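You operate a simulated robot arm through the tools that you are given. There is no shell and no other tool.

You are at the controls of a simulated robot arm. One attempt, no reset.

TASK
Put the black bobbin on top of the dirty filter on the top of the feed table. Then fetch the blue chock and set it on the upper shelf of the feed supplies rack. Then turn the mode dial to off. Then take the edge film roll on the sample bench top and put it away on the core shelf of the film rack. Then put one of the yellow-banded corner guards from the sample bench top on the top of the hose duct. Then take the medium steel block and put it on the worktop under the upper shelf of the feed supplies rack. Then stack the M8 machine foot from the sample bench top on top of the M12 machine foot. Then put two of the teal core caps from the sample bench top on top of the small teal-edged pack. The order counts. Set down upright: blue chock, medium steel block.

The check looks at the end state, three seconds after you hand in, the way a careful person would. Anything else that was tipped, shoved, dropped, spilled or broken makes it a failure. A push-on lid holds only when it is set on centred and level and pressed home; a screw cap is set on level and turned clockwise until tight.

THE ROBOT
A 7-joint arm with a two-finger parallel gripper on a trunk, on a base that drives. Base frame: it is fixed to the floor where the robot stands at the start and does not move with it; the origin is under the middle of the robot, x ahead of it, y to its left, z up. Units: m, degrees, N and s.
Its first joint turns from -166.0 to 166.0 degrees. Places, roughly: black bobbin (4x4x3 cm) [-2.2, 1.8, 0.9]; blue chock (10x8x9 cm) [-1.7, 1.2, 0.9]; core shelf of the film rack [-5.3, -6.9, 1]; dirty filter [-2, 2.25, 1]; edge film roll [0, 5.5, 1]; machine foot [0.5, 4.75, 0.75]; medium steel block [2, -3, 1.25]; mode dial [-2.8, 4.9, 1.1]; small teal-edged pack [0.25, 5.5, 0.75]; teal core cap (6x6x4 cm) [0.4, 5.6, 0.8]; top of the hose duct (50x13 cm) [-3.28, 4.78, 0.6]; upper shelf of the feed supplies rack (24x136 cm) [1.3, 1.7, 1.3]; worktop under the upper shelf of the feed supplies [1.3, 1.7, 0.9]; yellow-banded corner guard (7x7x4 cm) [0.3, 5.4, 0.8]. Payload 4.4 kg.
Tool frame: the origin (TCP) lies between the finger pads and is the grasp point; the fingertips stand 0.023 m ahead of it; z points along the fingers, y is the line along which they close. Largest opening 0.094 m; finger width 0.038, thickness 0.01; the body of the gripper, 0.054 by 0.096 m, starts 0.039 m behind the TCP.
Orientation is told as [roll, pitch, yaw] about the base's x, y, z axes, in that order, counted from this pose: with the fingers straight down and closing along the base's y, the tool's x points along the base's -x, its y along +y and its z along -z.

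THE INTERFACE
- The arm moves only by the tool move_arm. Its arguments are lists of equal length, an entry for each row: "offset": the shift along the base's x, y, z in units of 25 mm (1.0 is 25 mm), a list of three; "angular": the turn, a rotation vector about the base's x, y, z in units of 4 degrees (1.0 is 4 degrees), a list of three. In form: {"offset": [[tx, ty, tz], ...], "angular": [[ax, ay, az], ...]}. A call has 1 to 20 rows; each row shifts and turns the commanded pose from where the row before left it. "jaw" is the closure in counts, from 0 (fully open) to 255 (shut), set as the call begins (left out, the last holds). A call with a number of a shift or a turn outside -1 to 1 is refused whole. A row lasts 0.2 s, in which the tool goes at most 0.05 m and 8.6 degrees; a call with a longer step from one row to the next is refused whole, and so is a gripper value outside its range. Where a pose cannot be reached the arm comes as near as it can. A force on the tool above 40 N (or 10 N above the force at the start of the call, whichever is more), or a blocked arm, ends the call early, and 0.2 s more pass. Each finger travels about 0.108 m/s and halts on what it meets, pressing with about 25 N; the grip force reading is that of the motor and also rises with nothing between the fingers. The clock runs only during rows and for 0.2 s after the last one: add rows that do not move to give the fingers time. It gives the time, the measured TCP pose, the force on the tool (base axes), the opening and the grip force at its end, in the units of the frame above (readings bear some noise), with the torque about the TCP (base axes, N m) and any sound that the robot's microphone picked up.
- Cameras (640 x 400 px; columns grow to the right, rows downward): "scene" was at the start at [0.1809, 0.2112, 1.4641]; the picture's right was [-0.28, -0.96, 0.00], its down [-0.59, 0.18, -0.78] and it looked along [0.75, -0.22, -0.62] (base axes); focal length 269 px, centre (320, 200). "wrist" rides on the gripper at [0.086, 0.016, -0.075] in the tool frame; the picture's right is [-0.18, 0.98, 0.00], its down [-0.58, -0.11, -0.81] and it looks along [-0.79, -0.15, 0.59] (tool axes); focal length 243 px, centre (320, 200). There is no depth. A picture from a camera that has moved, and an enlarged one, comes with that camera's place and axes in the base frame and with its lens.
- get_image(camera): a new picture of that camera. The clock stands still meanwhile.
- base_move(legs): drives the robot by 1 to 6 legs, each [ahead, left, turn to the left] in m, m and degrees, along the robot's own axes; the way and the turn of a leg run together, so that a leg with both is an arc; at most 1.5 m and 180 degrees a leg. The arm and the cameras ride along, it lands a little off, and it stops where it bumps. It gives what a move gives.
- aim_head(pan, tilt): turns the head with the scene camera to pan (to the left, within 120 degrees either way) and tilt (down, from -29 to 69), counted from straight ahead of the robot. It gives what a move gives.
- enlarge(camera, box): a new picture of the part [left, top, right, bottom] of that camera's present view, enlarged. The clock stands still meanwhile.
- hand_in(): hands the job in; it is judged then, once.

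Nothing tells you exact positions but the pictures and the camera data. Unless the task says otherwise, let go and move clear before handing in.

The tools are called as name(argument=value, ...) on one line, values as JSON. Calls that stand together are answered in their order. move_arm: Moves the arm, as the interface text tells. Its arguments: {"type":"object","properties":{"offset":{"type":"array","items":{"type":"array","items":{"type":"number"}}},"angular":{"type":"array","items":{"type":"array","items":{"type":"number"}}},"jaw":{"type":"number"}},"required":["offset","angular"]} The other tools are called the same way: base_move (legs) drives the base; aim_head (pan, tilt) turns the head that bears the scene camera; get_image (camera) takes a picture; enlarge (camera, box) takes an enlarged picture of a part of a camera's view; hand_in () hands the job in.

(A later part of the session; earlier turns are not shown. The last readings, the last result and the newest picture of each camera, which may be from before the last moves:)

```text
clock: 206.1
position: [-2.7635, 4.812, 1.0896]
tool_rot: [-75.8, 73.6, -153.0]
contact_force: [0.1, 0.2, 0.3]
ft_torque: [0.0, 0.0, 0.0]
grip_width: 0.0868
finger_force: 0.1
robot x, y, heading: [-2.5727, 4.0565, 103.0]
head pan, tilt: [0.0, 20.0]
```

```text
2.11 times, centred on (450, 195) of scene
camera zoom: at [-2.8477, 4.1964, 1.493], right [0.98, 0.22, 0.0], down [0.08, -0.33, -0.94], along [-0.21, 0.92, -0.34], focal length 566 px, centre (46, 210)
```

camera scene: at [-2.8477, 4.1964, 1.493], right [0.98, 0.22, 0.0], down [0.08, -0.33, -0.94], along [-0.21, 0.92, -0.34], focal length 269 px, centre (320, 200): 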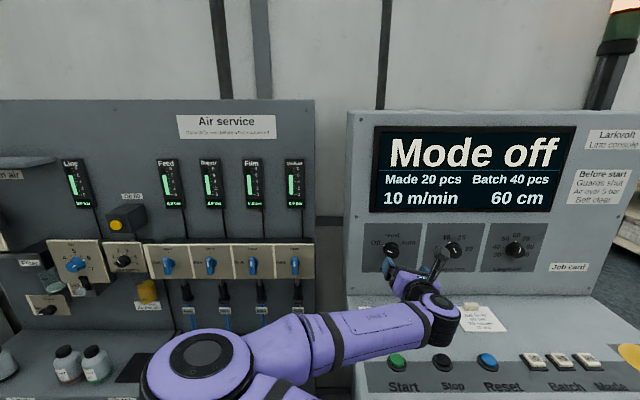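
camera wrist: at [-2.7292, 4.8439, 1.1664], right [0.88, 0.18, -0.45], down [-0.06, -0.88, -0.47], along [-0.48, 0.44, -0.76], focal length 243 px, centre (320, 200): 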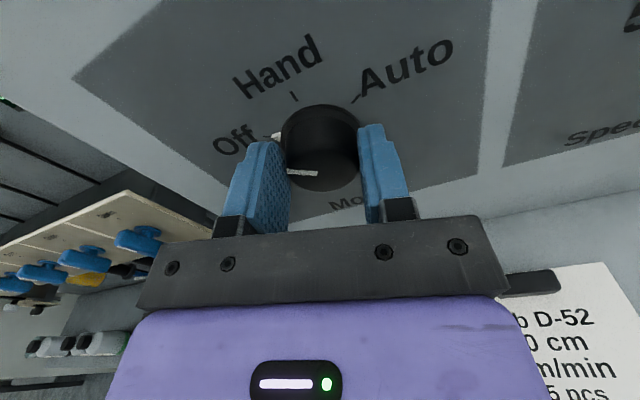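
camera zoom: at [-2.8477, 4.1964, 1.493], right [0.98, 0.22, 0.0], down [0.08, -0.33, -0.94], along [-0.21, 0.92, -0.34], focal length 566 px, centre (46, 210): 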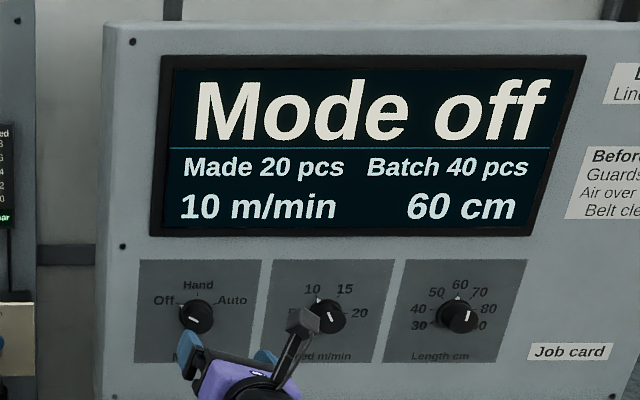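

Mode is off. I back the base away from the console, then unwind the arm in free space.

base_move(legs=[[-0.35, 0, 0]])

move_arm(offset=[[0, 0, 0.5], [0, 0, 0.5], [0, 0, 0.5], [0, 0, 0.5], [0, 0, 0.5], [0, 0, 0.5], [0, 0, 0.5], [0, 0, 0.5], [0, 0, 0.5], [0, 0, 0.5], [0, 0, 0.5], [0, 0, 0.5], [0, 0, 0.5], [0, 0, 0.5], [0, 0, 0.5], [0, 0, 0.5], [0, 0, 0], [0, 0, 0], [0, 0, 0], [0, 0, 0]], angular=[[-0.2262, 0.9717, -0.0698], [-0.2262, 0.9717, -0.0698], [-0.2262, 0.9717, -0.0698], [-0.2262, 0.9717, -0.0698], [-0.2262, 0.9717, -0.0698], [-0.2262, 0.9717, -0.0698], [-0.2262, 0.9717, -0.0698], [-0.2262, 0.9717, -0.0698], [-0.2262, 0.9717, -0.0698], [-0.2262, 0.9717, -0.0698], [-0.2262, 0.9717, -0.0698], [-0.2262, 0.9717, -0.0698], [-0.2262, 0.9717, -0.0698], [-0.2262, 0.9717, -0.0698], [-0.2262, 0.9717, -0.0698], [-0.2262, 0.9717, -0.0698], [-0.2262, 0.9717, -0.0698], [-0.2262, 0.9717, -0.0698], [-0.2262, 0.9717, -0.0698], [0, 0, 0]])

get_image(camera="scene")

```text
clock: 208.3
position: [-2.6838, 4.4707, 1.0911]
tool_rot: [-75.8, 73.5, -153.1]
contact_force: [0.9, 0.4, -0.2]
ft_torque: [0.02, 0.01, 0.02]
grip_width: 0.0865
finger_force: 0.1
robot x, y, heading: [-2.4986, 3.7165, 102.7]
head pan, tilt: [0.0, 20.0]
```

```text
clock: 212.5
position: [-2.6822, 4.4728, 1.2904]
tool_rot: [-86.1, -2.0, -167.1]
contact_force: [-0.2, 0.4, -0.4]
ft_torque: [0.0, 0.0, 0.02]
grip_width: 0.0868
finger_force: 0.1
robot x, y, heading: [-2.4974, 3.7182, 102.5]
head pan, tilt: [0.0, 20.0]
```

```text
taken
camera scene: at [-2.7705, 3.8568, 1.493], right [0.98, 0.22, 0.0], down [0.07, -0.33, -0.94], along [-0.21, 0.92, -0.34], focal length 269 px, centre (320, 200)
```

scene: 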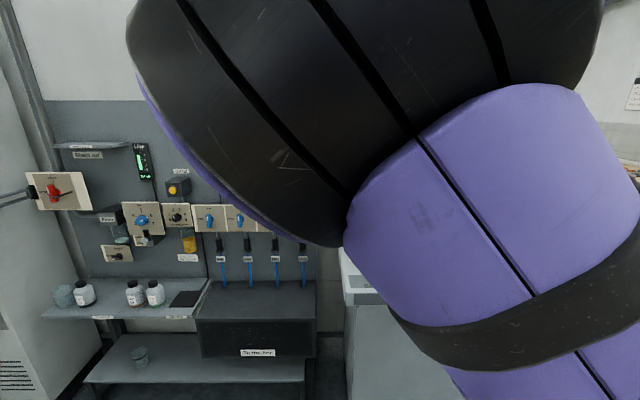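

The elbow is returning rightward. I continue rolling back, then pitch the tool down again.

move_arm(offset=[[0, 0, 0.2], [0, 0, 0.2], [0, 0, 0.2], [0, 0, 0.2], [0, 0, 0.2], [0, 0, 0], [0, 0, 0], [0, 0, 0], [0, 0, 0], [0, 0, 0], [0, 0, 0]], angular=[[-0.2262, 0.9717, -0.0698], [-0.2262, 0.9717, -0.0698], [-0.2262, 0.9717, -0.0698], [-0.2262, 0.9717, -0.0698], [-0.2262, 0.9717, -0.0698], [-0.2262, 0.9717, -0.0698], [-0.2262, 0.9717, -0.0698], [-0.2262, 0.9717, -0.0698], [-0.2262, 0.9717, -0.0698], [-0.2262, 0.9717, -0.0698], [0, 0, 0]])

get_image(camera="scene")

move_arm(offset=[[0, 0, 0], [0, 0, 0], [0, 0, 0], [0, 0, 0], [0, 0, 0], [0, 0, 0], [0, 0, 0], [0, 0, 0], [0, 0, 0], [0, 0, 0], [0, 0, 0], [0, 0, 0], [0, 0, 0], [0, 0, 0], [0, 0, 0], [0, 0, 0], [0, 0, 0], [0, 0, 0], [0, 0, 0], [0, 0, 0]], angular=[[-0.974, -0.2267, 0], [-0.974, -0.2267, 0], [-0.974, -0.2267, 0], [-0.974, -0.2267, 0], [-0.974, -0.2267, 0], [-0.974, -0.2267, 0], [-0.974, -0.2267, 0], [-0.974, -0.2267, 0], [-0.974, -0.2267, 0], [-0.974, -0.2267, 0], [-0.974, -0.2267, 0], [-0.974, -0.2267, 0], [-0.974, -0.2267, 0], [-0.974, -0.2267, 0], [-0.974, -0.2267, 0], [-0.974, -0.2267, 0], [-0.974, -0.2267, 0], [-0.974, -0.2267, 0], [-0.974, -0.2267, 0], [-0.974, -0.2267, 0]])

get_image(camera="scene")

```text
clock: 214.9
position: [-2.6824, 4.4723, 1.3145]
tool_rot: [-84.8, -42.0, -170.6]
contact_force: [-1.4, 0.3, -0.6]
ft_torque: [0.03, -0.02, 0.02]
grip_width: 0.0868
finger_force: 0.0
robot x, y, heading: [-2.4954, 3.7196, 102.8]
head pan, tilt: [0.0, 20.0]
```

```text
taken
camera scene: at [-2.7705, 3.8568, 1.493], right [0.98, 0.22, 0.0], down [0.07, -0.33, -0.94], along [-0.21, 0.92, -0.34], focal length 269 px, centre (320, 200)
```

scene: 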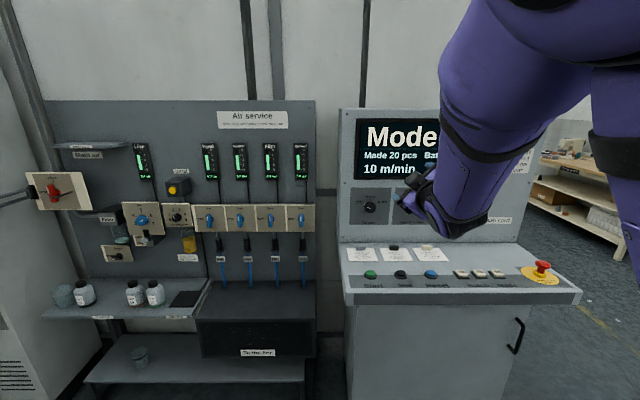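

```text
clock: 219.1
position: [-2.683, 4.4714, 1.3157]
tool_rot: [-4.6, -3.8, 151.1]
contact_force: [0.0, -0.4, 0.3]
ft_torque: [-0.01, 0.05, 0.02]
grip_width: 0.0867
finger_force: 0.0
robot x, y, heading: [-2.4951, 3.7224, 102.6]
head pan, tilt: [0.0, 20.0]
```

```text
taken
camera scene: at [-2.7702, 3.8566, 1.4931], right [0.98, 0.22, 0.0], down [0.07, -0.33, -0.94], along [-0.21, 0.92, -0.34], focal length 269 px, centre (320, 200)
```

scene: 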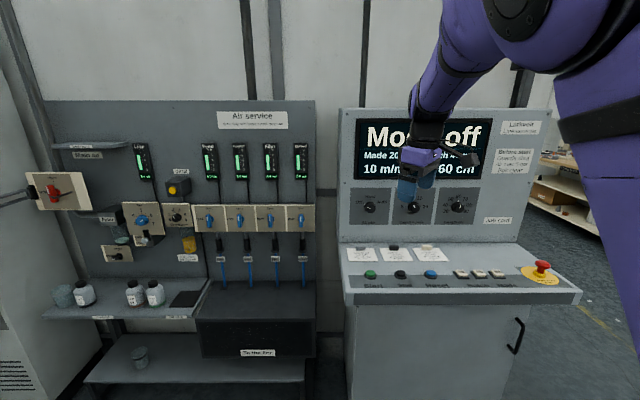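

The arm is back to pointing down. While here I zoom on the hose duct for the later corner-guard placement and straighten the tool.

enlarge(camera="scene", box=[170, 220, 350, 370])

move_arm(offset=[[0, 0, 0], [0, 0, 0], [0, 0, 0], [0, 0, 0], [0, 0, 0], [0, 0, 0], [0, 0, 0], [0, 0, 0], [0, 0, 0], [0, 0, 0], [0, 0, 0], [0, 0, 0], [0, 0, 0], [0, 0, 0]], angular=[[-0.73, -0.17, 0], [-0.73, -0.17, 0], [0, 0, -1], [0, 0, -1], [0, 0, -1], [0, 0, -1], [0, 0, -1], [0, 0, -1], [0, 0, -1], [0, 0, -1], [0, 0, -1], [0, 0, -1], [0, 0, -1], [0, 0, -1]])

```text
2.67 times, centred on (260, 295) of scene
camera zoom: at [-2.7702, 3.8566, 1.4931], right [0.98, 0.22, 0.0], down [0.07, -0.33, -0.94], along [-0.21, 0.92, -0.34], focal length 718 px, centre (480, -53)
```

zoom: 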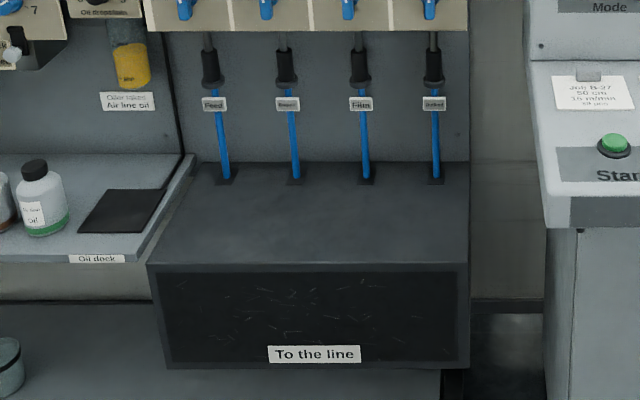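

```text
clock: 222.1
position: [-2.6838, 4.4715, 1.315]
tool_rot: [-0.2, 0.2, 103.0]
contact_force: [-0.6, 0.4, -0.3]
ft_torque: [-0.04, 0.01, 0.0]
grip_width: 0.0867
finger_force: 0.1
robot x, y, heading: [-2.4957, 3.7198, 102.8]
head pan, tilt: [0.0, 20.0]
```

The duct's free top strip is in front of the hoses at about (-3.28, 4.78, 0.6). Next is the sample bench: I drive right across the aisle and turn to face it.

base_move(legs=[[0, -1.0, 0], [0, -0.75, 0], [0, 0, -90], [0, 0.9, 0]])

aim_head(pan=0, tilt=25)

get_image(camera="scene")

```text
clock: 239.2
position: [-0.2268, 5.1665, 1.3155]
tool_rot: [-0.2, 0.1, 13.0]
contact_force: [-0.3, -0.1, 0.6]
ft_torque: [-0.01, 0.01, 0.01]
grip_width: 0.0866
finger_force: 0.0
robot x, y, heading: [-0.98, 4.9793, 12.7]
head pan, tilt: [0.0, 20.0]
```

```text
clock: 239.8
position: [-0.227, 5.1666, 1.3154]
tool_rot: [-0.1, 0.1, 13.0]
contact_force: [0.8, -0.8, -0.3]
ft_torque: [-0.01, 0.03, 0.03]
grip_width: 0.0867
finger_force: 0.0
robot x, y, heading: [-0.978, 4.9794, 12.5]
head pan, tilt: [0.0, 25.0]
```

```text
taken
camera scene: at [-0.8459, 5.2531, 1.485], right [0.22, -0.98, 0.0], down [-0.41, -0.09, -0.91], along [0.88, 0.2, -0.42], focal length 269 px, centre (320, 200)
```

scene: 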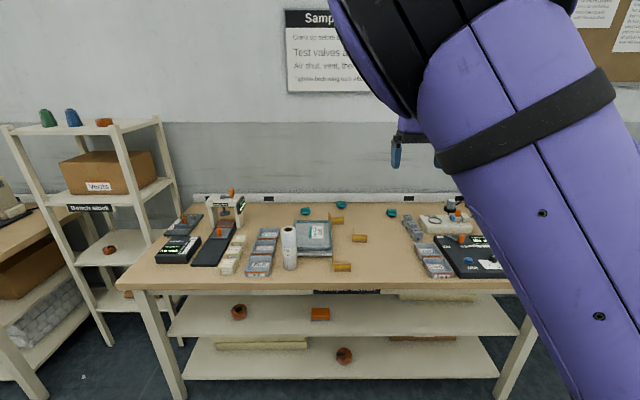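

The sample bench: a white upright film roll, yellow/orange corner guards, teal rings along the back, and a teal-edged pack. I zoom in.

enlarge(camera="scene", box=[220, 190, 420, 290])

enlarge(camera="scene", box=[380, 185, 540, 285])

```text
3.20 times, centred on (320, 240) of scene
camera zoom: at [-0.8459, 5.2531, 1.485], right [0.22, -0.98, 0.0], down [-0.41, -0.09, -0.91], along [0.88, 0.2, -0.42], focal length 861 px, centre (320, 72)
```

zoom: 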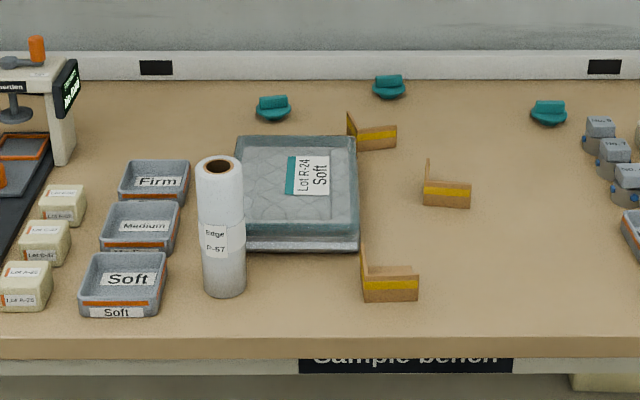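

```text
4.00 times, centred on (460, 235) of scene
camera zoom: at [-0.8459, 5.2531, 1.485], right [0.22, -0.98, 0.0], down [-0.41, -0.09, -0.91], along [0.88, 0.2, -0.42], focal length 1076 px, centre (-240, 60)
```

zoom: 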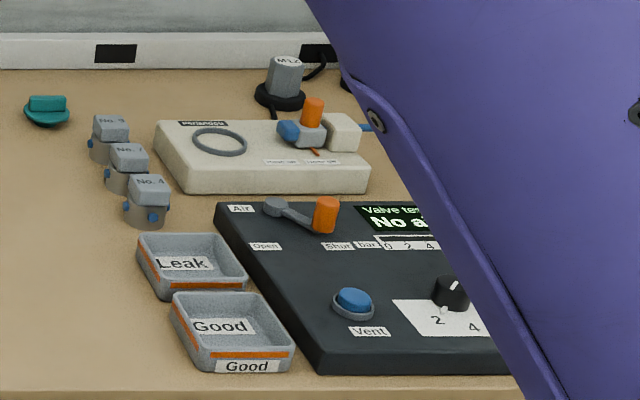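

I drive closer to the bench to measure the film roll and other items.

base_move(legs=[[0.45, 0.15, 0.3]])

aim_head(pan=0, tilt=40)

get_image(camera="scene")

```text
clock: 242.6
position: [0.17, 5.4171, 1.3157]
tool_rot: [-0.2, 0.2, 13.4]
contact_force: [0.8, 0.0, 0.2]
ft_torque: [0.02, -0.01, 0.01]
grip_width: 0.0865
finger_force: 0.0
robot x, y, heading: [-0.5831, 5.2273, 13.0]
head pan, tilt: [0.0, 25.0]
```

```text
clock: 243.4
position: [0.17, 5.4165, 1.315]
tool_rot: [-0.2, 0.0, 13.3]
contact_force: [-0.3, 0.3, 0.4]
ft_torque: [0.0, 0.04, -0.02]
grip_width: 0.0868
finger_force: 0.0
robot x, y, heading: [-0.5864, 5.2241, 12.9]
head pan, tilt: [0.0, 40.0]
```

```text
taken
camera scene: at [-0.4559, 5.497, 1.4617], right [0.23, -0.97, 0.0], down [-0.63, -0.14, -0.77], along [0.75, 0.17, -0.64], focal length 269 px, centre (320, 200)
```

scene: 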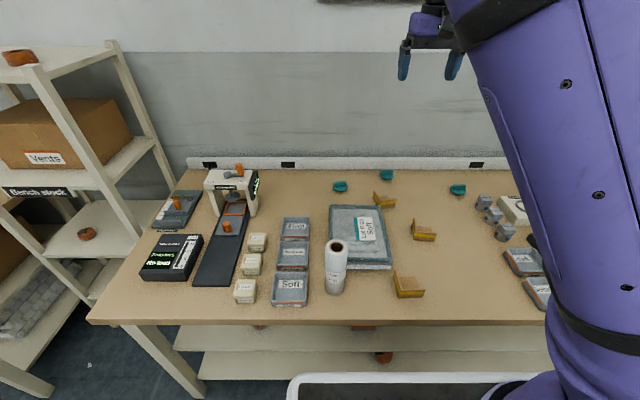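

enlarge(camera="scene", box=[270, 200, 450, 310])

```text
3.56 times, centred on (360, 255) of scene
camera zoom: at [-0.4559, 5.497, 1.4617], right [0.23, -0.97, 0.0], down [-0.63, -0.14, -0.77], along [0.75, 0.17, -0.64], focal length 957 px, centre (178, 4)
```

zoom: 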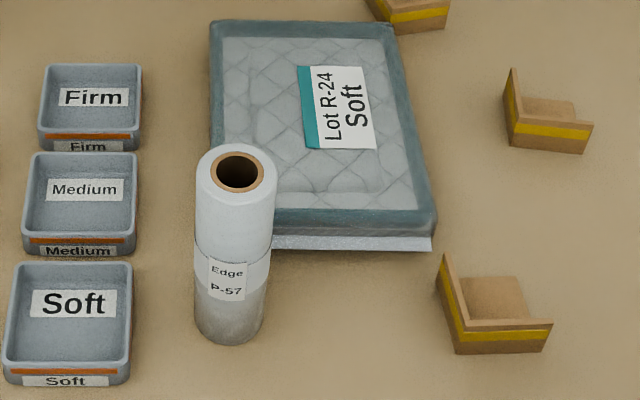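

Bench top is at z≈0.805; the roll stands at (-0.053, 5.550), 0.17 m tall and 5 cm wide. I'll grip it with the tool tilted 45° so it can go onto a shelf later; first I back up 13 cm and pitch the tool.

base_move(legs=[[-0.13, 0, 0]])

move_arm(offset=[[0, 0, 0], [0, 0, 0], [0, 0, 0], [0, 0, 0], [0, 0, 0], [0, 0, 0], [0, 0, 0], [0, 0, 0], [0, 0, 0], [0, 0, 0], [0, 0, 0], [0, 0, 0]], angular=[[0.2267, -0.974, 0], [0.2267, -0.974, 0], [0.2267, -0.974, 0], [0.2267, -0.974, 0], [0.2267, -0.974, 0], [0.2267, -0.974, 0], [0.2267, -0.974, 0], [0.2267, -0.974, 0], [0.2267, -0.974, 0], [0.2267, -0.974, 0], [0.2267, -0.974, 0], [0.0567, -0.2435, 0]], jaw=0)

get_image(camera="scene")

get_image(camera="wrist")

```text
clock: 244.7
position: [0.0439, 5.3879, 1.3146]
tool_rot: [-0.2, 0.2, 13.5]
contact_force: [0.0, 0.3, 0.1]
ft_torque: [-0.01, 0.0, -0.01]
grip_width: 0.0867
finger_force: 0.0
robot x, y, heading: [-0.7089, 5.1956, 13.2]
head pan, tilt: [0.0, 40.0]
```

```text
clock: 247.3
position: [0.0433, 5.388, 1.3158]
tool_rot: [-0.4, -45.0, 13.5]
contact_force: [-0.8, 0.4, -0.1]
ft_torque: [-0.03, -0.04, 0.0]
grip_width: 0.0938
finger_force: 0.0
robot x, y, heading: [-0.7086, 5.1973, 13.2]
head pan, tilt: [0.0, 40.0]
```

```text
taken
camera scene: at [-0.5819, 5.468, 1.4616], right [0.23, -0.97, 0.0], down [-0.63, -0.15, -0.77], along [0.75, 0.17, -0.64], focal length 269 px, centre (320, 200)
```

scene: 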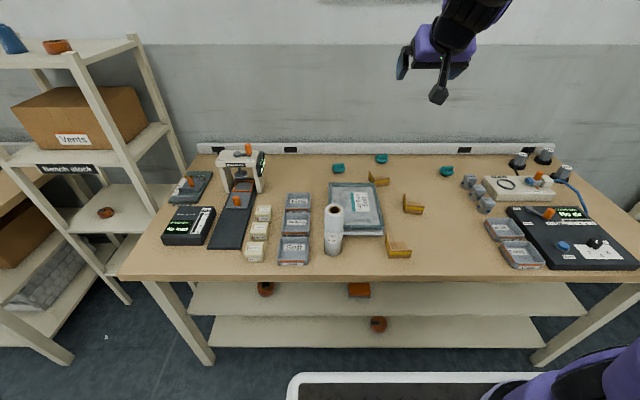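

```text
taken
camera wrist: at [-0.0694, 5.3765, 1.3059], right [-0.1, 0.99, 0.13], down [-0.13, -0.14, 0.98], along [0.99, 0.08, 0.14], focal length 243 px, centre (320, 200)
```

wrist: 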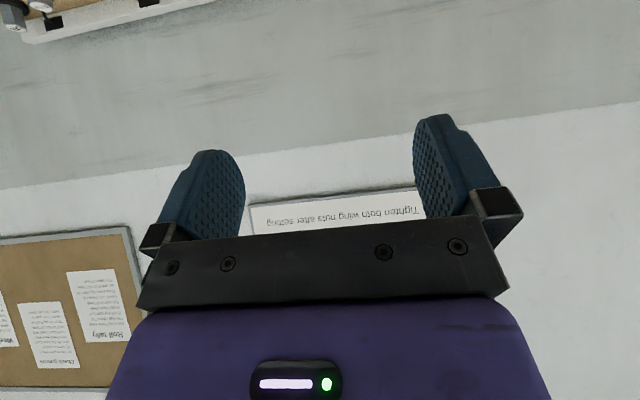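

A clear overview of the whole bench. I zoom in for the roll and for the later items too.

enlarge(camera="scene", box=[260, 140, 480, 270])

enlarge(camera="scene", box=[440, 135, 600, 235])

```text
2.91 times, centred on (370, 205) of scene
camera zoom: at [-0.5819, 5.468, 1.4616], right [0.23, -0.97, 0.0], down [-0.63, -0.15, -0.77], along [0.75, 0.17, -0.64], focal length 783 px, centre (174, 186)
```

zoom: 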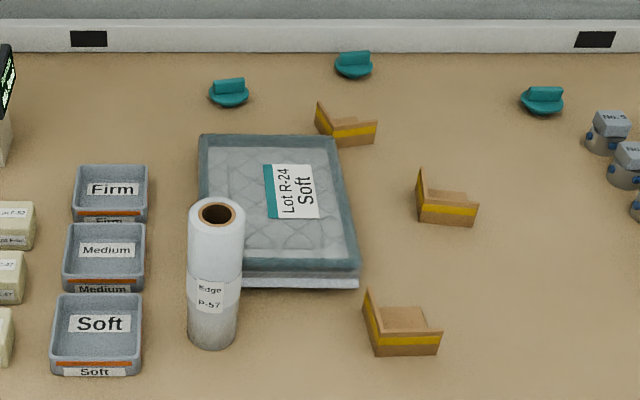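

```text
4.00 times, centred on (520, 185) of scene
camera zoom: at [-0.5819, 5.468, 1.4616], right [0.23, -0.97, 0.0], down [-0.63, -0.15, -0.77], along [0.75, 0.17, -0.64], focal length 1076 px, centre (-480, 260)
```

zoom: 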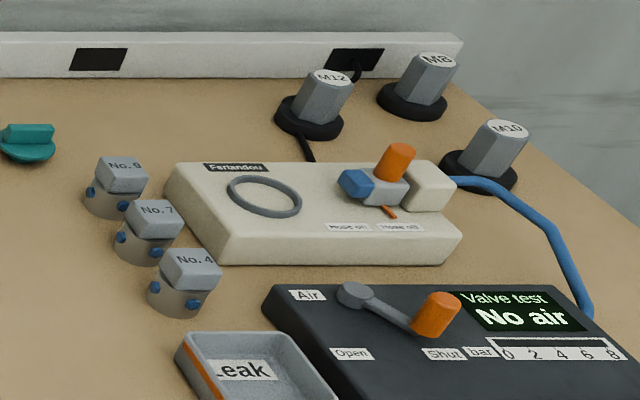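

Now I move the tilted gripper to a pre-grasp point in front of the roll.

move_arm(offset=[[-0.498, 0.412, -0.945], [-0.498, 0.412, -0.945], [-0.498, 0.412, -0.945], [-0.498, 0.412, -0.945], [-0.498, 0.412, -0.945], [-0.498, 0.412, -0.945], [-0.498, 0.412, -0.945], [-0.498, 0.412, -0.945], [-0.498, 0.412, -0.945], [-0.498, 0.412, -0.945], [-0.498, 0.412, -0.945], [-0.498, 0.412, -0.945], [-0.498, 0.412, -0.945], [-0.498, 0.412, -0.945], [0, 0, 0]], angular=[[0, 0, 0], [0, 0, 0], [0, 0, 0], [0, 0, 0], [0, 0, 0], [0, 0, 0], [0, 0, 0], [0, 0, 0], [0, 0, 0], [0, 0, 0], [0, 0, 0], [0, 0, 0], [0, 0, 0], [0, 0, 0], [0, 0, 0]])

get_image(camera="scene")

get_image(camera="wrist")

```text
clock: 250.5
position: [-0.1289, 5.531, 0.9851]
tool_rot: [-0.4, -44.9, 13.5]
contact_force: [0.1, -0.3, 0.5]
ft_torque: [0.02, 0.02, -0.01]
grip_width: 0.0942
finger_force: 0.1
robot x, y, heading: [-0.7092, 5.198, 13.1]
head pan, tilt: [0.0, 40.0]
```

```text
taken
camera scene: at [-0.5819, 5.4679, 1.4616], right [0.23, -0.97, 0.0], down [-0.63, -0.15, -0.77], along [0.75, 0.17, -0.64], focal length 269 px, centre (320, 200)
```

scene: 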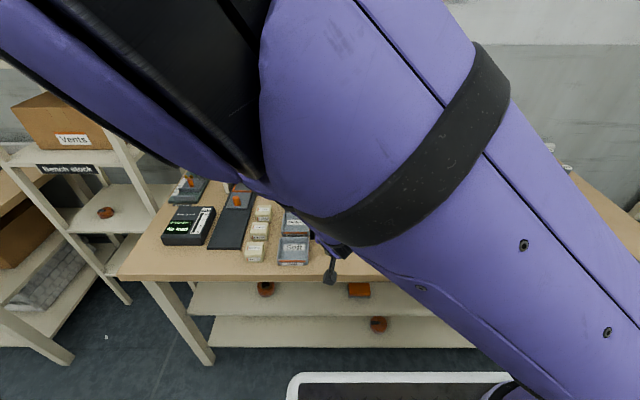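

```text
taken
camera wrist: at [-0.2426, 5.5209, 0.9751], right [-0.1, 0.99, 0.13], down [-0.13, -0.14, 0.98], along [0.99, 0.08, 0.14], focal length 243 px, centre (320, 200)
```

wrist: 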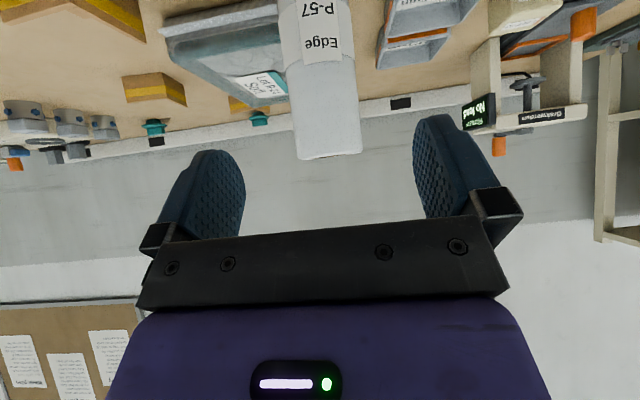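

The roll is centred between the fingers. I advance along the tool axis around it.

move_arm(offset=[[0.66, 0.154, -0.68], [0.66, 0.154, -0.68], [0.66, 0.154, -0.68], [0.66, 0.154, -0.68], [0.66, 0.154, -0.68], [0, 0, 0]], angular=[[0, 0, 0], [0, 0, 0], [0, 0, 0], [0, 0, 0], [0, 0, 0], [0, 0, 0]])

get_image(camera="wrist")

```text
clock: 251.6
position: [-0.0555, 5.5493, 0.9139]
tool_rot: [-0.3, -45.3, 13.3]
contact_force: [-4.9, -1.9, 15.1]
ft_torque: [0.02, -0.16, 0.0]
grip_width: 0.0939
finger_force: 0.0
robot x, y, heading: [-0.709, 5.1963, 13.1]
head pan, tilt: [0.0, 40.0]
stopped in row 5: the force on the tool passed its limit at 53 N (the readings are from after the stop); the commanded pose is now the measured one
```

```text
taken
camera wrist: at [-0.1694, 5.5374, 0.9038], right [-0.1, 0.99, 0.13], down [-0.14, -0.14, 0.98], along [0.99, 0.08, 0.15], focal length 243 px, centre (320, 200)
```

wrist: 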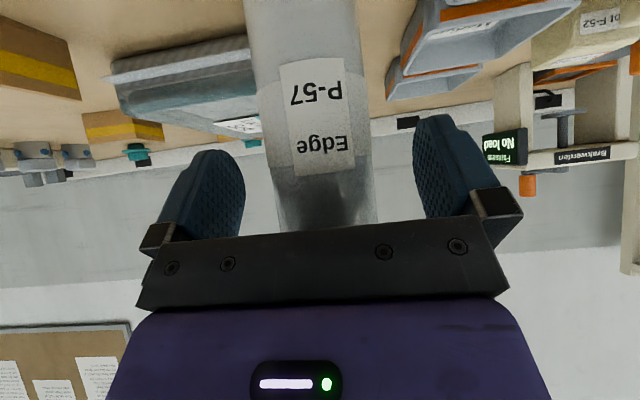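

The palm touched the roll's top edge, so I must grip nearer its top. I raise the hand straight up 4 cm and recheck.

move_arm(offset=[[0, 0, 0.3], [0, 0, 0.5], [0, 0, 0.5], [0, 0, 0.3], [0, 0, 0]], angular=[[0, 0, 0], [0, 0, 0], [0, 0, 0], [0, 0, 0], [0, 0, 0]])

get_image(camera="wrist")

```text
clock: 252.8
position: [-0.0554, 5.549, 0.9529]
tool_rot: [-0.2, -45.3, 13.2]
contact_force: [-0.2, 0.5, 0.0]
ft_torque: [-0.01, -0.07, -0.01]
grip_width: 0.0938
finger_force: 0.0
robot x, y, heading: [-0.7052, 5.1969, 12.9]
head pan, tilt: [0.0, 40.0]
```

```text
taken
camera wrist: at [-0.169, 5.5374, 0.9432], right [-0.1, 0.99, 0.13], down [-0.13, -0.14, 0.98], along [0.99, 0.08, 0.15], focal length 243 px, centre (320, 200)
```

wrist: 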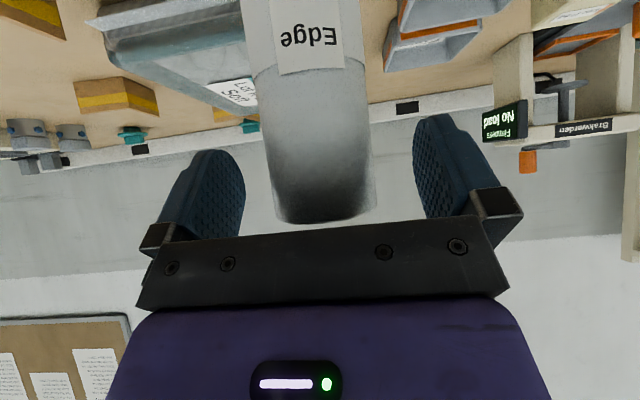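

Good clearance now. I nudge forward 4 mm and close on the roll.

move_arm(offset=[[0.16, 0.04, 0], [0, 0, 0]], angular=[[0, 0, 0], [0, 0, 0]])

move_arm(offset=[[0, 0, 0], [0, 0, 0], [0, 0, 0], [0, 0, 0], [0, 0, 0]], angular=[[0, 0, 0], [0, 0, 0], [0, 0, 0], [0, 0, 0], [0, 0, 0]], jaw=255)

move_arm(offset=[[0, 0, 0.3], [0, 0, 0.7], [0, 0, 1], [0, 0, 1], [0, 0, 1], [0, 0, 1], [0, 0, 1], [0, 0, 0]], angular=[[0, 0, 0], [0, 0, 0], [0, 0, 0], [0, 0, 0], [0, 0, 0], [0, 0, 0], [0, 0, 0], [0, 0, 0]])

get_image(camera="wrist")

get_image(camera="scene")

```text
clock: 253.4
position: [-0.0516, 5.5495, 0.952]
tool_rot: [-0.2, -45.2, 13.3]
contact_force: [-0.5, -0.1, -0.2]
ft_torque: [0.01, -0.02, 0.02]
grip_width: 0.0939
finger_force: 0.1
robot x, y, heading: [-0.7073, 5.198, 13.1]
head pan, tilt: [0.0, 40.0]
```

```text
clock: 254.6
position: [-0.0508, 5.5489, 0.9521]
tool_rot: [-0.2, -45.3, 13.4]
contact_force: [0.4, 0.4, 0.6]
ft_torque: [0.13, -0.07, 0.0]
grip_width: 0.0534
finger_force: 24.9
robot x, y, heading: [-0.7058, 5.1955, 12.9]
head pan, tilt: [0.0, 40.0]
```

```text
clock: 256.4
position: [-0.0522, 5.5483, 1.1033]
tool_rot: [-0.3, -45.1, 13.3]
contact_force: [0.2, 0.7, -3.4]
ft_torque: [0.0, 0.04, -0.03]
grip_width: 0.0531
finger_force: 25.6
robot x, y, heading: [-0.7068, 5.197, 13.3]
head pan, tilt: [0.0, 40.0]
```

```text
taken
camera wrist: at [-0.1656, 5.5384, 1.0934], right [-0.1, 0.99, 0.13], down [-0.13, -0.14, 0.98], along [0.99, 0.08, 0.15], focal length 243 px, centre (320, 200)
```

wrist: 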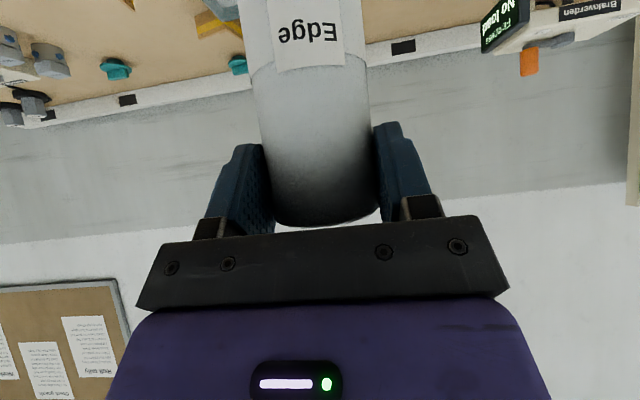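

```text
taken
camera scene: at [-0.5818, 5.468, 1.4616], right [0.23, -0.97, 0.0], down [-0.63, -0.15, -0.77], along [0.75, 0.17, -0.64], focal length 269 px, centre (320, 200)
```

scene: 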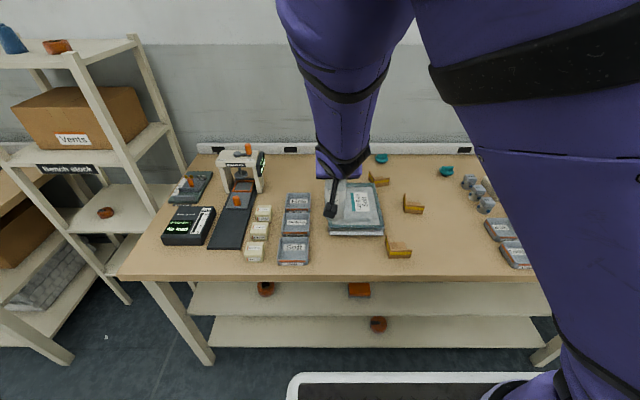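

The roll is held securely (bottom 15 cm below the grip point). I raise it, back away from the bench, turn down the aisle and start driving to the film rack.

move_arm(offset=[[0, 0, 1], [0, 0, 1], [0, 0, 1], [0, 0, 1], [0, 0, 1], [0, 0, 1], [0, 0, 0]], angular=[[0, 0, 0], [0, 0, 0], [0, 0, 0], [0, 0, 0], [0, 0, 0], [0, 0, 0], [0, 0, 0]])

base_move(legs=[[-0.45, 0, 0], [0, 0, -90]])

aim_head(pan=0, tilt=15)

get_image(camera="scene")

```text
clock: 258.0
position: [-0.0521, 5.5492, 1.2527]
tool_rot: [-0.2, -45.2, 13.3]
contact_force: [0.5, -0.5, -2.4]
ft_torque: [-0.04, 0.01, 0.0]
grip_width: 0.0531
finger_force: 24.7
robot x, y, heading: [-0.706, 5.195, 13.1]
head pan, tilt: [0.0, 40.0]
```

```text
clock: 264.5
position: [-0.7934, 4.4393, 1.253]
tool_rot: [-0.1, -45.2, -76.7]
contact_force: [0.6, -0.5, -2.6]
ft_torque: [0.01, -0.02, -0.02]
grip_width: 0.0536
finger_force: 25.3
robot x, y, heading: [-1.141, 5.0936, -77.0]
head pan, tilt: [0.0, 40.0]
```

```text
clock: 265.4
position: [-0.793, 4.4379, 1.2529]
tool_rot: [-0.2, -45.1, -76.7]
contact_force: [-0.1, -0.3, -2.8]
ft_torque: [0.07, 0.02, -0.02]
grip_width: 0.0531
finger_force: 25.5
robot x, y, heading: [-1.1433, 5.0921, -77.0]
head pan, tilt: [0.0, 15.0]
```

```text
taken
camera scene: at [-0.8744, 4.96, 1.5011], right [-0.97, -0.22, 0.0], down [-0.06, 0.25, -0.97], along [0.22, -0.94, -0.26], focal length 269 px, centre (320, 200)
```

scene: 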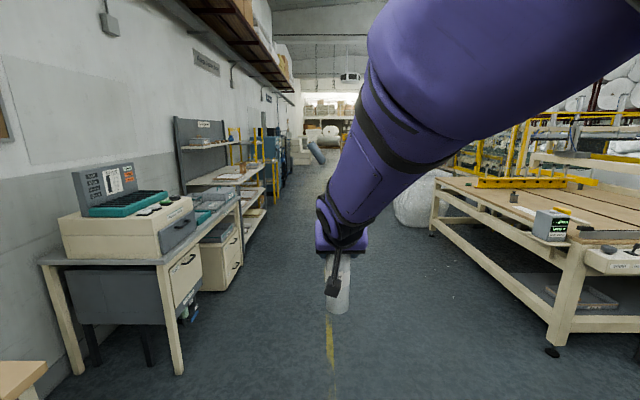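

The aisle ahead is clear. I drive 6 m along it.

base_move(legs=[[1.5, 0, 0], [1.5, 0, 0], [1.5, 0, 0], [1.5, 0, 0]])

aim_head(pan=-35, tilt=15)

get_image(camera="scene")

aim_head(pan=20, tilt=15)

get_image(camera="scene")

```text
clock: 293.9
position: [0.5736, -1.3928, 1.2527]
tool_rot: [-0.2, -45.2, -76.4]
contact_force: [-0.5, 0.4, -1.6]
ft_torque: [0.05, -0.01, 0.0]
grip_width: 0.0534
finger_force: 25.0
robot x, y, heading: [0.2197, -0.7375, -76.9]
head pan, tilt: [0.0, 15.0]
```

```text
clock: 294.9
position: [0.5745, -1.3927, 1.253]
tool_rot: [-0.1, -45.2, -76.4]
contact_force: [0.2, 0.1, -2.2]
ft_torque: [0.0, 0.03, -0.02]
grip_width: 0.0531
finger_force: 25.2
robot x, y, heading: [0.2177, -0.7383, -76.7]
head pan, tilt: [-35.0, 15.0]
```

```text
taken
camera scene: at [0.4338, -0.8684, 1.5012], right [-0.93, 0.37, 0.0], down [0.1, 0.24, -0.97], along [-0.36, -0.9, -0.26], focal length 269 px, centre (320, 200)
```

scene: 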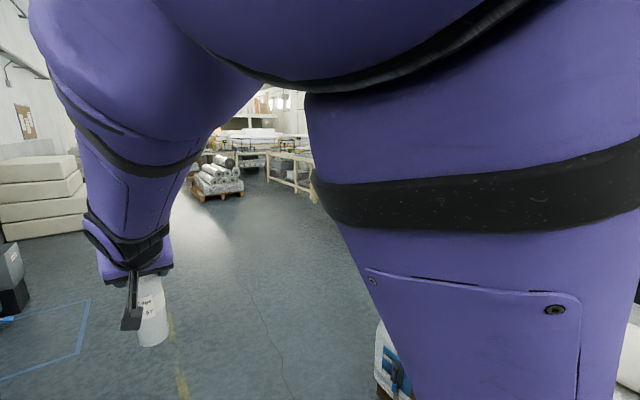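

```text
clock: 296.1
position: [0.5737, -1.3929, 1.2531]
tool_rot: [-0.3, -45.3, -76.5]
contact_force: [0.4, 0.3, -3.3]
ft_torque: [0.0, -0.02, 0.03]
grip_width: 0.053
finger_force: 24.7
robot x, y, heading: [0.2196, -0.7385, -76.8]
head pan, tilt: [20.0, 15.0]
```

```text
taken
camera scene: at [0.5194, -0.8597, 1.5012], right [-0.84, -0.55, 0.0], down [-0.14, 0.22, -0.97], along [0.53, -0.81, -0.26], focal length 269 px, centre (320, 200)
```

scene: 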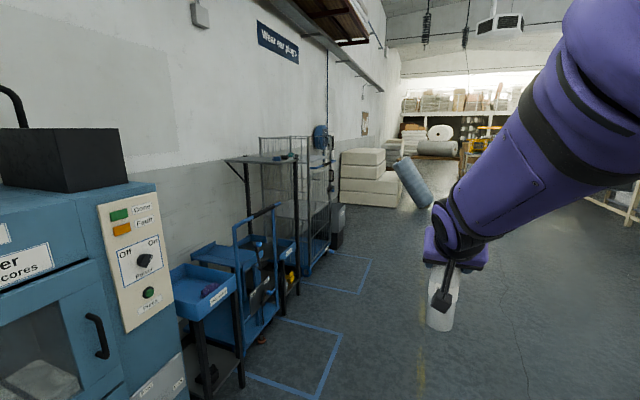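

The way ahead is free (the arm hides the right side). I go 2.7 m further and then turn right to look towards the film rack.

base_move(legs=[[1.5, 0, 0], [1.2, 0, 0]])

aim_head(pan=-110, tilt=15)

get_image(camera="scene")

aim_head(pan=0, tilt=15)

get_image(camera="scene")

```text
clock: 309.2
position: [1.2356, -4.0054, 1.2529]
tool_rot: [-0.3, -45.1, -75.3]
contact_force: [-0.2, -0.3, -2.9]
ft_torque: [0.02, -0.03, 0.0]
grip_width: 0.053
finger_force: 25.0
robot x, y, heading: [0.8705, -3.3598, -75.8]
head pan, tilt: [20.0, 15.0]
```

```text
clock: 311.4
position: [1.2358, -4.0048, 1.2519]
tool_rot: [-0.3, -45.2, -75.4]
contact_force: [-0.6, 0.5, -2.5]
ft_torque: [0.03, -0.03, 0.0]
grip_width: 0.0532
finger_force: 26.0
robot x, y, heading: [0.8682, -3.3561, -75.2]
head pan, tilt: [-110.0, 15.0]
```

```text
taken
camera scene: at [1.0256, -3.3863, 1.5012], right [0.1, 1.0, 0.0], down [0.26, -0.03, -0.97], along [-0.96, 0.09, -0.26], focal length 269 px, centre (320, 200)
```

scene: 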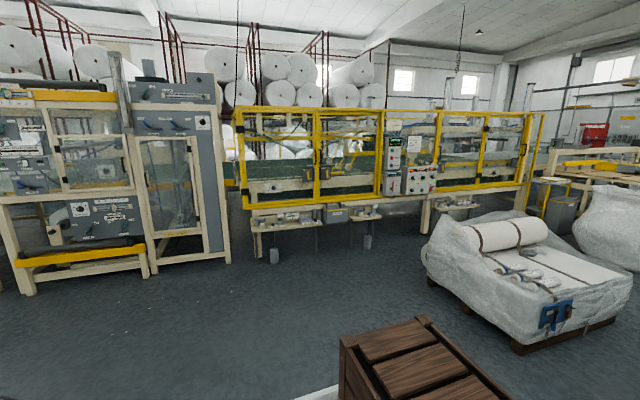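

```text
clock: 313.2
position: [1.236, -4.0042, 1.2541]
tool_rot: [-0.2, -45.2, -75.3]
contact_force: [0.2, 0.0, -2.6]
ft_torque: [0.02, 0.0, 0.04]
grip_width: 0.0531
finger_force: 25.3
robot x, y, heading: [0.8724, -3.3593, -75.6]
head pan, tilt: [0.0, 15.0]
```

```text
taken
camera scene: at [1.1417, -3.4859, 1.5012], right [-0.97, -0.25, 0.0], down [-0.06, 0.25, -0.97], along [0.24, -0.94, -0.26], focal length 269 px, centre (320, 200)
```

scene: 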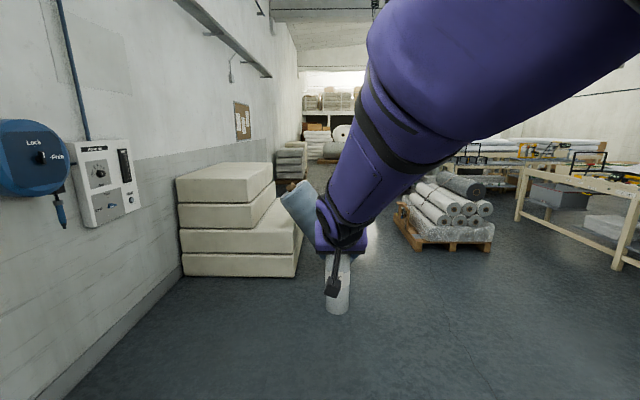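

aim_head(pan=-70, tilt=12)

get_image(camera="scene")

```text
clock: 314.6
position: [1.2362, -4.0055, 1.2531]
tool_rot: [-0.2, -45.2, -75.5]
contact_force: [0.2, 0.1, -2.4]
ft_torque: [0.03, 0.01, 0.02]
grip_width: 0.0531
finger_force: 24.9
robot x, y, heading: [0.8687, -3.3595, -75.6]
head pan, tilt: [-70.0, 12.0]
```

```text
taken
camera scene: at [1.0417, -3.4481, 1.5061], right [-0.57, 0.82, 0.0], down [0.17, 0.12, -0.98], along [-0.81, -0.55, -0.21], focal length 269 px, centre (320, 200)
```

scene: 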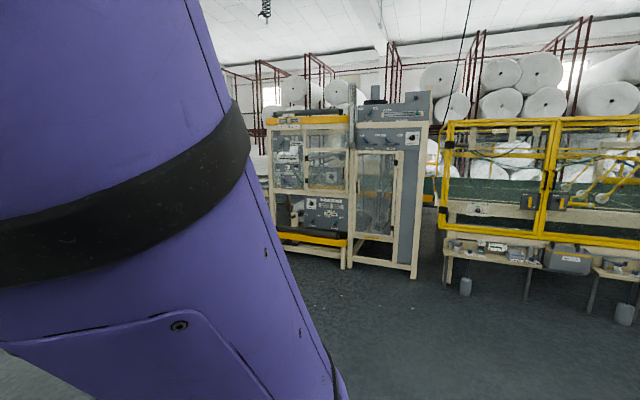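

The film rack is hidden behind the machines. I go 1.5 m further, turn right (west) and look along the cross-passage.

base_move(legs=[[1.5, 0, -1.4], [0, 0, -90]])

aim_head(pan=15, tilt=12)

get_image(camera="scene")

aim_head(pan=-30, tilt=12)

get_image(camera="scene")

```text
clock: 325.9
position: [0.57, -5.1802, 1.2524]
tool_rot: [-0.2, -45.1, -166.0]
contact_force: [-1.0, 0.1, -2.5]
ft_torque: [0.0, -0.03, -0.01]
grip_width: 0.0534
finger_force: 24.6
robot x, y, heading: [1.2188, -4.8172, -166.0]
head pan, tilt: [-70.0, 12.0]
```

```text
clock: 327.5
position: [0.5691, -5.1805, 1.2524]
tool_rot: [-0.2, -45.2, -165.9]
contact_force: [0.4, 0.2, -2.2]
ft_torque: [-0.01, -0.04, 0.02]
grip_width: 0.0532
finger_force: 25.4
robot x, y, heading: [1.2238, -4.823, -166.4]
head pan, tilt: [15.0, 12.0]
```

```text
taken
camera scene: at [1.0967, -5.1165, 1.506], right [-0.48, 0.88, 0.0], down [0.18, 0.1, -0.98], along [-0.86, -0.47, -0.21], focal length 269 px, centre (320, 200)
```

scene: 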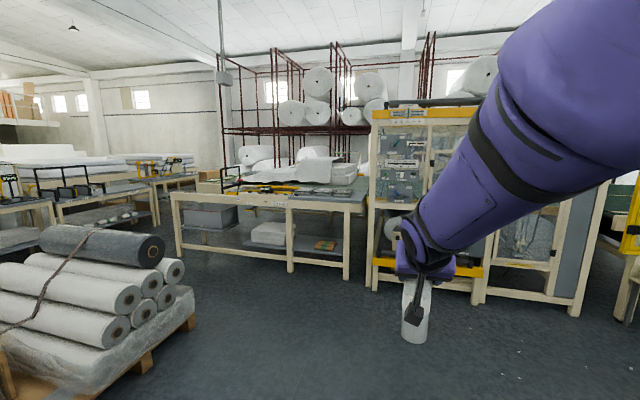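

```text
clock: 328.6
position: [0.5707, -5.1812, 1.2526]
tool_rot: [-0.2, -45.1, -166.0]
contact_force: [0.6, -0.6, -2.9]
ft_torque: [-0.01, -0.04, -0.03]
grip_width: 0.0531
finger_force: 25.0
robot x, y, heading: [1.2175, -4.8203, -166.3]
head pan, tilt: [-30.0, 12.0]
```

```text
taken
camera scene: at [1.0889, -5.0457, 1.506], right [0.28, 0.96, 0.0], down [0.2, -0.06, -0.98], along [-0.94, 0.27, -0.21], focal length 269 px, centre (320, 200)
```

scene: 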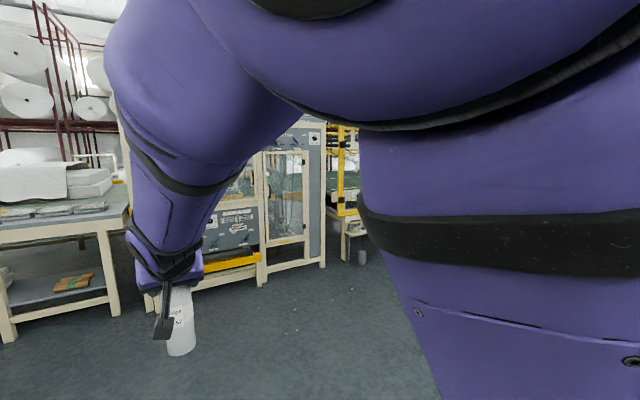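

I zoom towards where the film rack should be (behind the table and machine).

aim_head(pan=5, tilt=8)

get_image(camera="scene")

enlarge(camera="scene", box=[100, 60, 420, 260])

```text
clock: 329.6
position: [0.5702, -5.1808, 1.2527]
tool_rot: [-0.2, -45.3, -165.9]
contact_force: [0.6, -1.1, -2.3]
ft_torque: [0.03, -0.04, 0.0]
grip_width: 0.0532
finger_force: 25.0
robot x, y, heading: [1.2179, -4.8196, -166.0]
head pan, tilt: [5.0, 8.0]
```

```text
taken
camera scene: at [1.0907, -5.1014, 1.5125], right [-0.32, 0.95, 0.0], down [0.13, 0.04, -0.99], along [-0.94, -0.32, -0.14], focal length 269 px, centre (320, 200)
```

scene: 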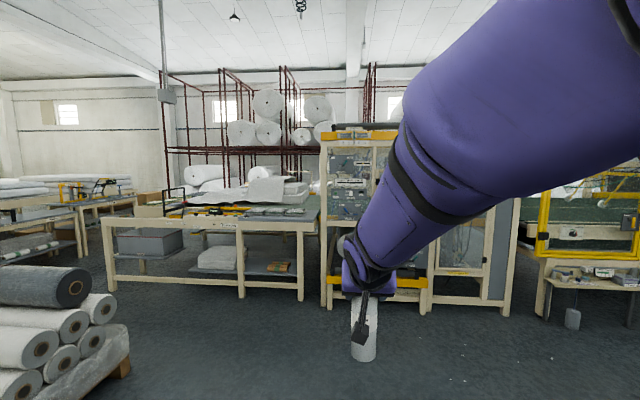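

```text
2.00 times, centred on (260, 160) of scene
camera zoom: at [1.0907, -5.1014, 1.5125], right [-0.32, 0.95, 0.0], down [0.13, 0.04, -0.99], along [-0.94, -0.32, -0.14], focal length 538 px, centre (440, 280)
```

zoom: 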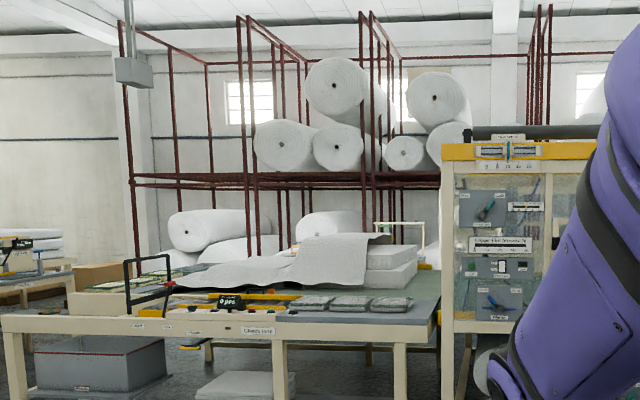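

aim_head(pan=55, tilt=15)

get_image(camera="scene")

aim_head(pan=30, tilt=15)

get_image(camera="scene")

```text
clock: 330.8
position: [0.5709, -5.1818, 1.2529]
tool_rot: [-0.2, -45.2, -166.0]
contact_force: [0.1, -0.1, -2.9]
ft_torque: [0.0, -0.03, -0.01]
grip_width: 0.0532
finger_force: 24.8
robot x, y, heading: [1.2217, -4.822, -166.3]
head pan, tilt: [55.0, 15.0]
```

```text
taken
camera scene: at [1.1445, -5.1587, 1.5012], right [-0.93, 0.36, 0.0], down [0.09, 0.24, -0.97], along [-0.35, -0.9, -0.26], focal length 269 px, centre (320, 200)
```

scene: 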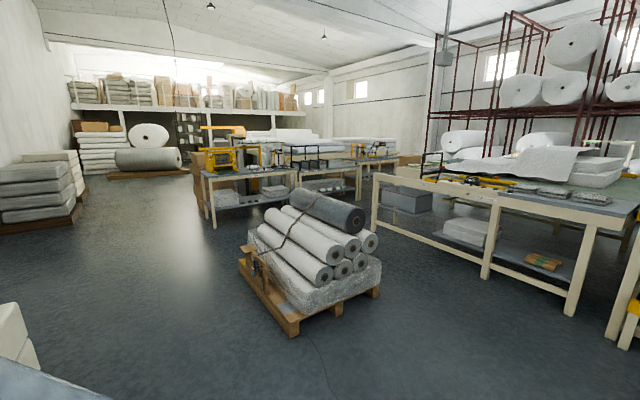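

```text
clock: 331.7
position: [0.571, -5.1804, 1.2528]
tool_rot: [-0.1, -45.2, -165.9]
contact_force: [0.4, 0.1, -2.5]
ft_torque: [0.0, -0.04, 0.01]
grip_width: 0.0532
finger_force: 24.6
robot x, y, heading: [1.2209, -4.8207, -166.3]
head pan, tilt: [30.0, 15.0]
```

```text
taken
camera scene: at [1.111, -5.1364, 1.5012], right [-0.69, 0.72, 0.0], down [0.19, 0.18, -0.97], along [-0.7, -0.67, -0.26], focal length 269 px, centre (320, 200)
```

scene: 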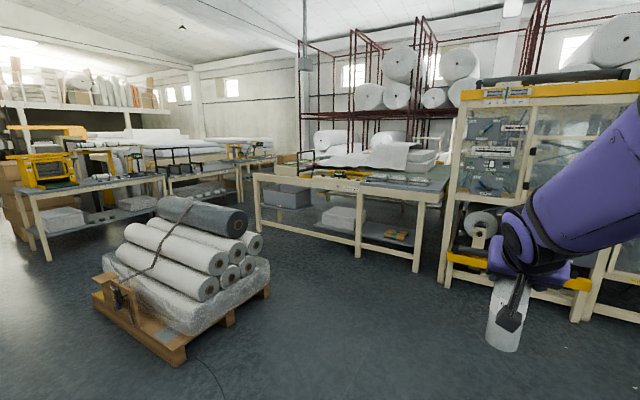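

There's a ~1 m corridor between the pallet and the inspection table, and a passage west beyond the table. I'll turn to face south, shift west into line with the corridor, and look.

base_move(legs=[[0, 0, 89.3], [0, -1.2, 0], [0, -1.15, 0]])

aim_head(pan=0, tilt=25)

get_image(camera="scene")

```text
clock: 347.0
position: [-0.7155, -6.0225, 1.253]
tool_rot: [-0.3, -45.3, -76.4]
contact_force: [-0.7, -0.1, -1.9]
ft_torque: [0.03, -0.02, 0.0]
grip_width: 0.0534
finger_force: 25.0
robot x, y, heading: [-1.0715, -5.3662, -76.6]
head pan, tilt: [30.0, 15.0]
```

```text
clock: 348.0
position: [-0.7171, -6.0224, 1.2529]
tool_rot: [-0.2, -45.3, -76.4]
contact_force: [0.3, -0.5, -2.9]
ft_torque: [0.01, 0.04, 0.03]
grip_width: 0.0532
finger_force: 25.2
robot x, y, heading: [-1.0703, -5.3673, -76.7]
head pan, tilt: [0.0, 25.0]
```

```text
taken
camera scene: at [-0.7999, -5.5006, 1.485], right [-0.97, -0.23, 0.0], down [-0.1, 0.41, -0.91], along [0.21, -0.88, -0.42], focal length 269 px, centre (320, 200)
```

scene: 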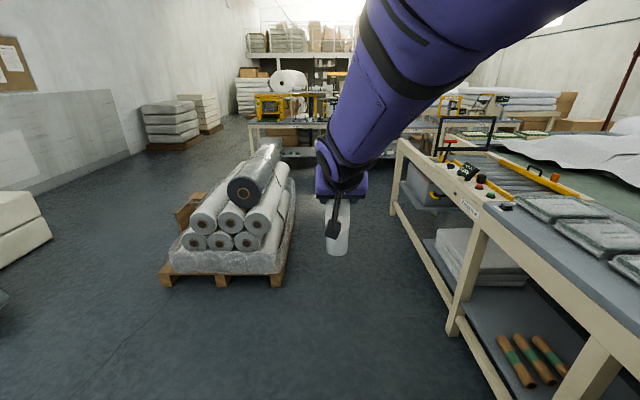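

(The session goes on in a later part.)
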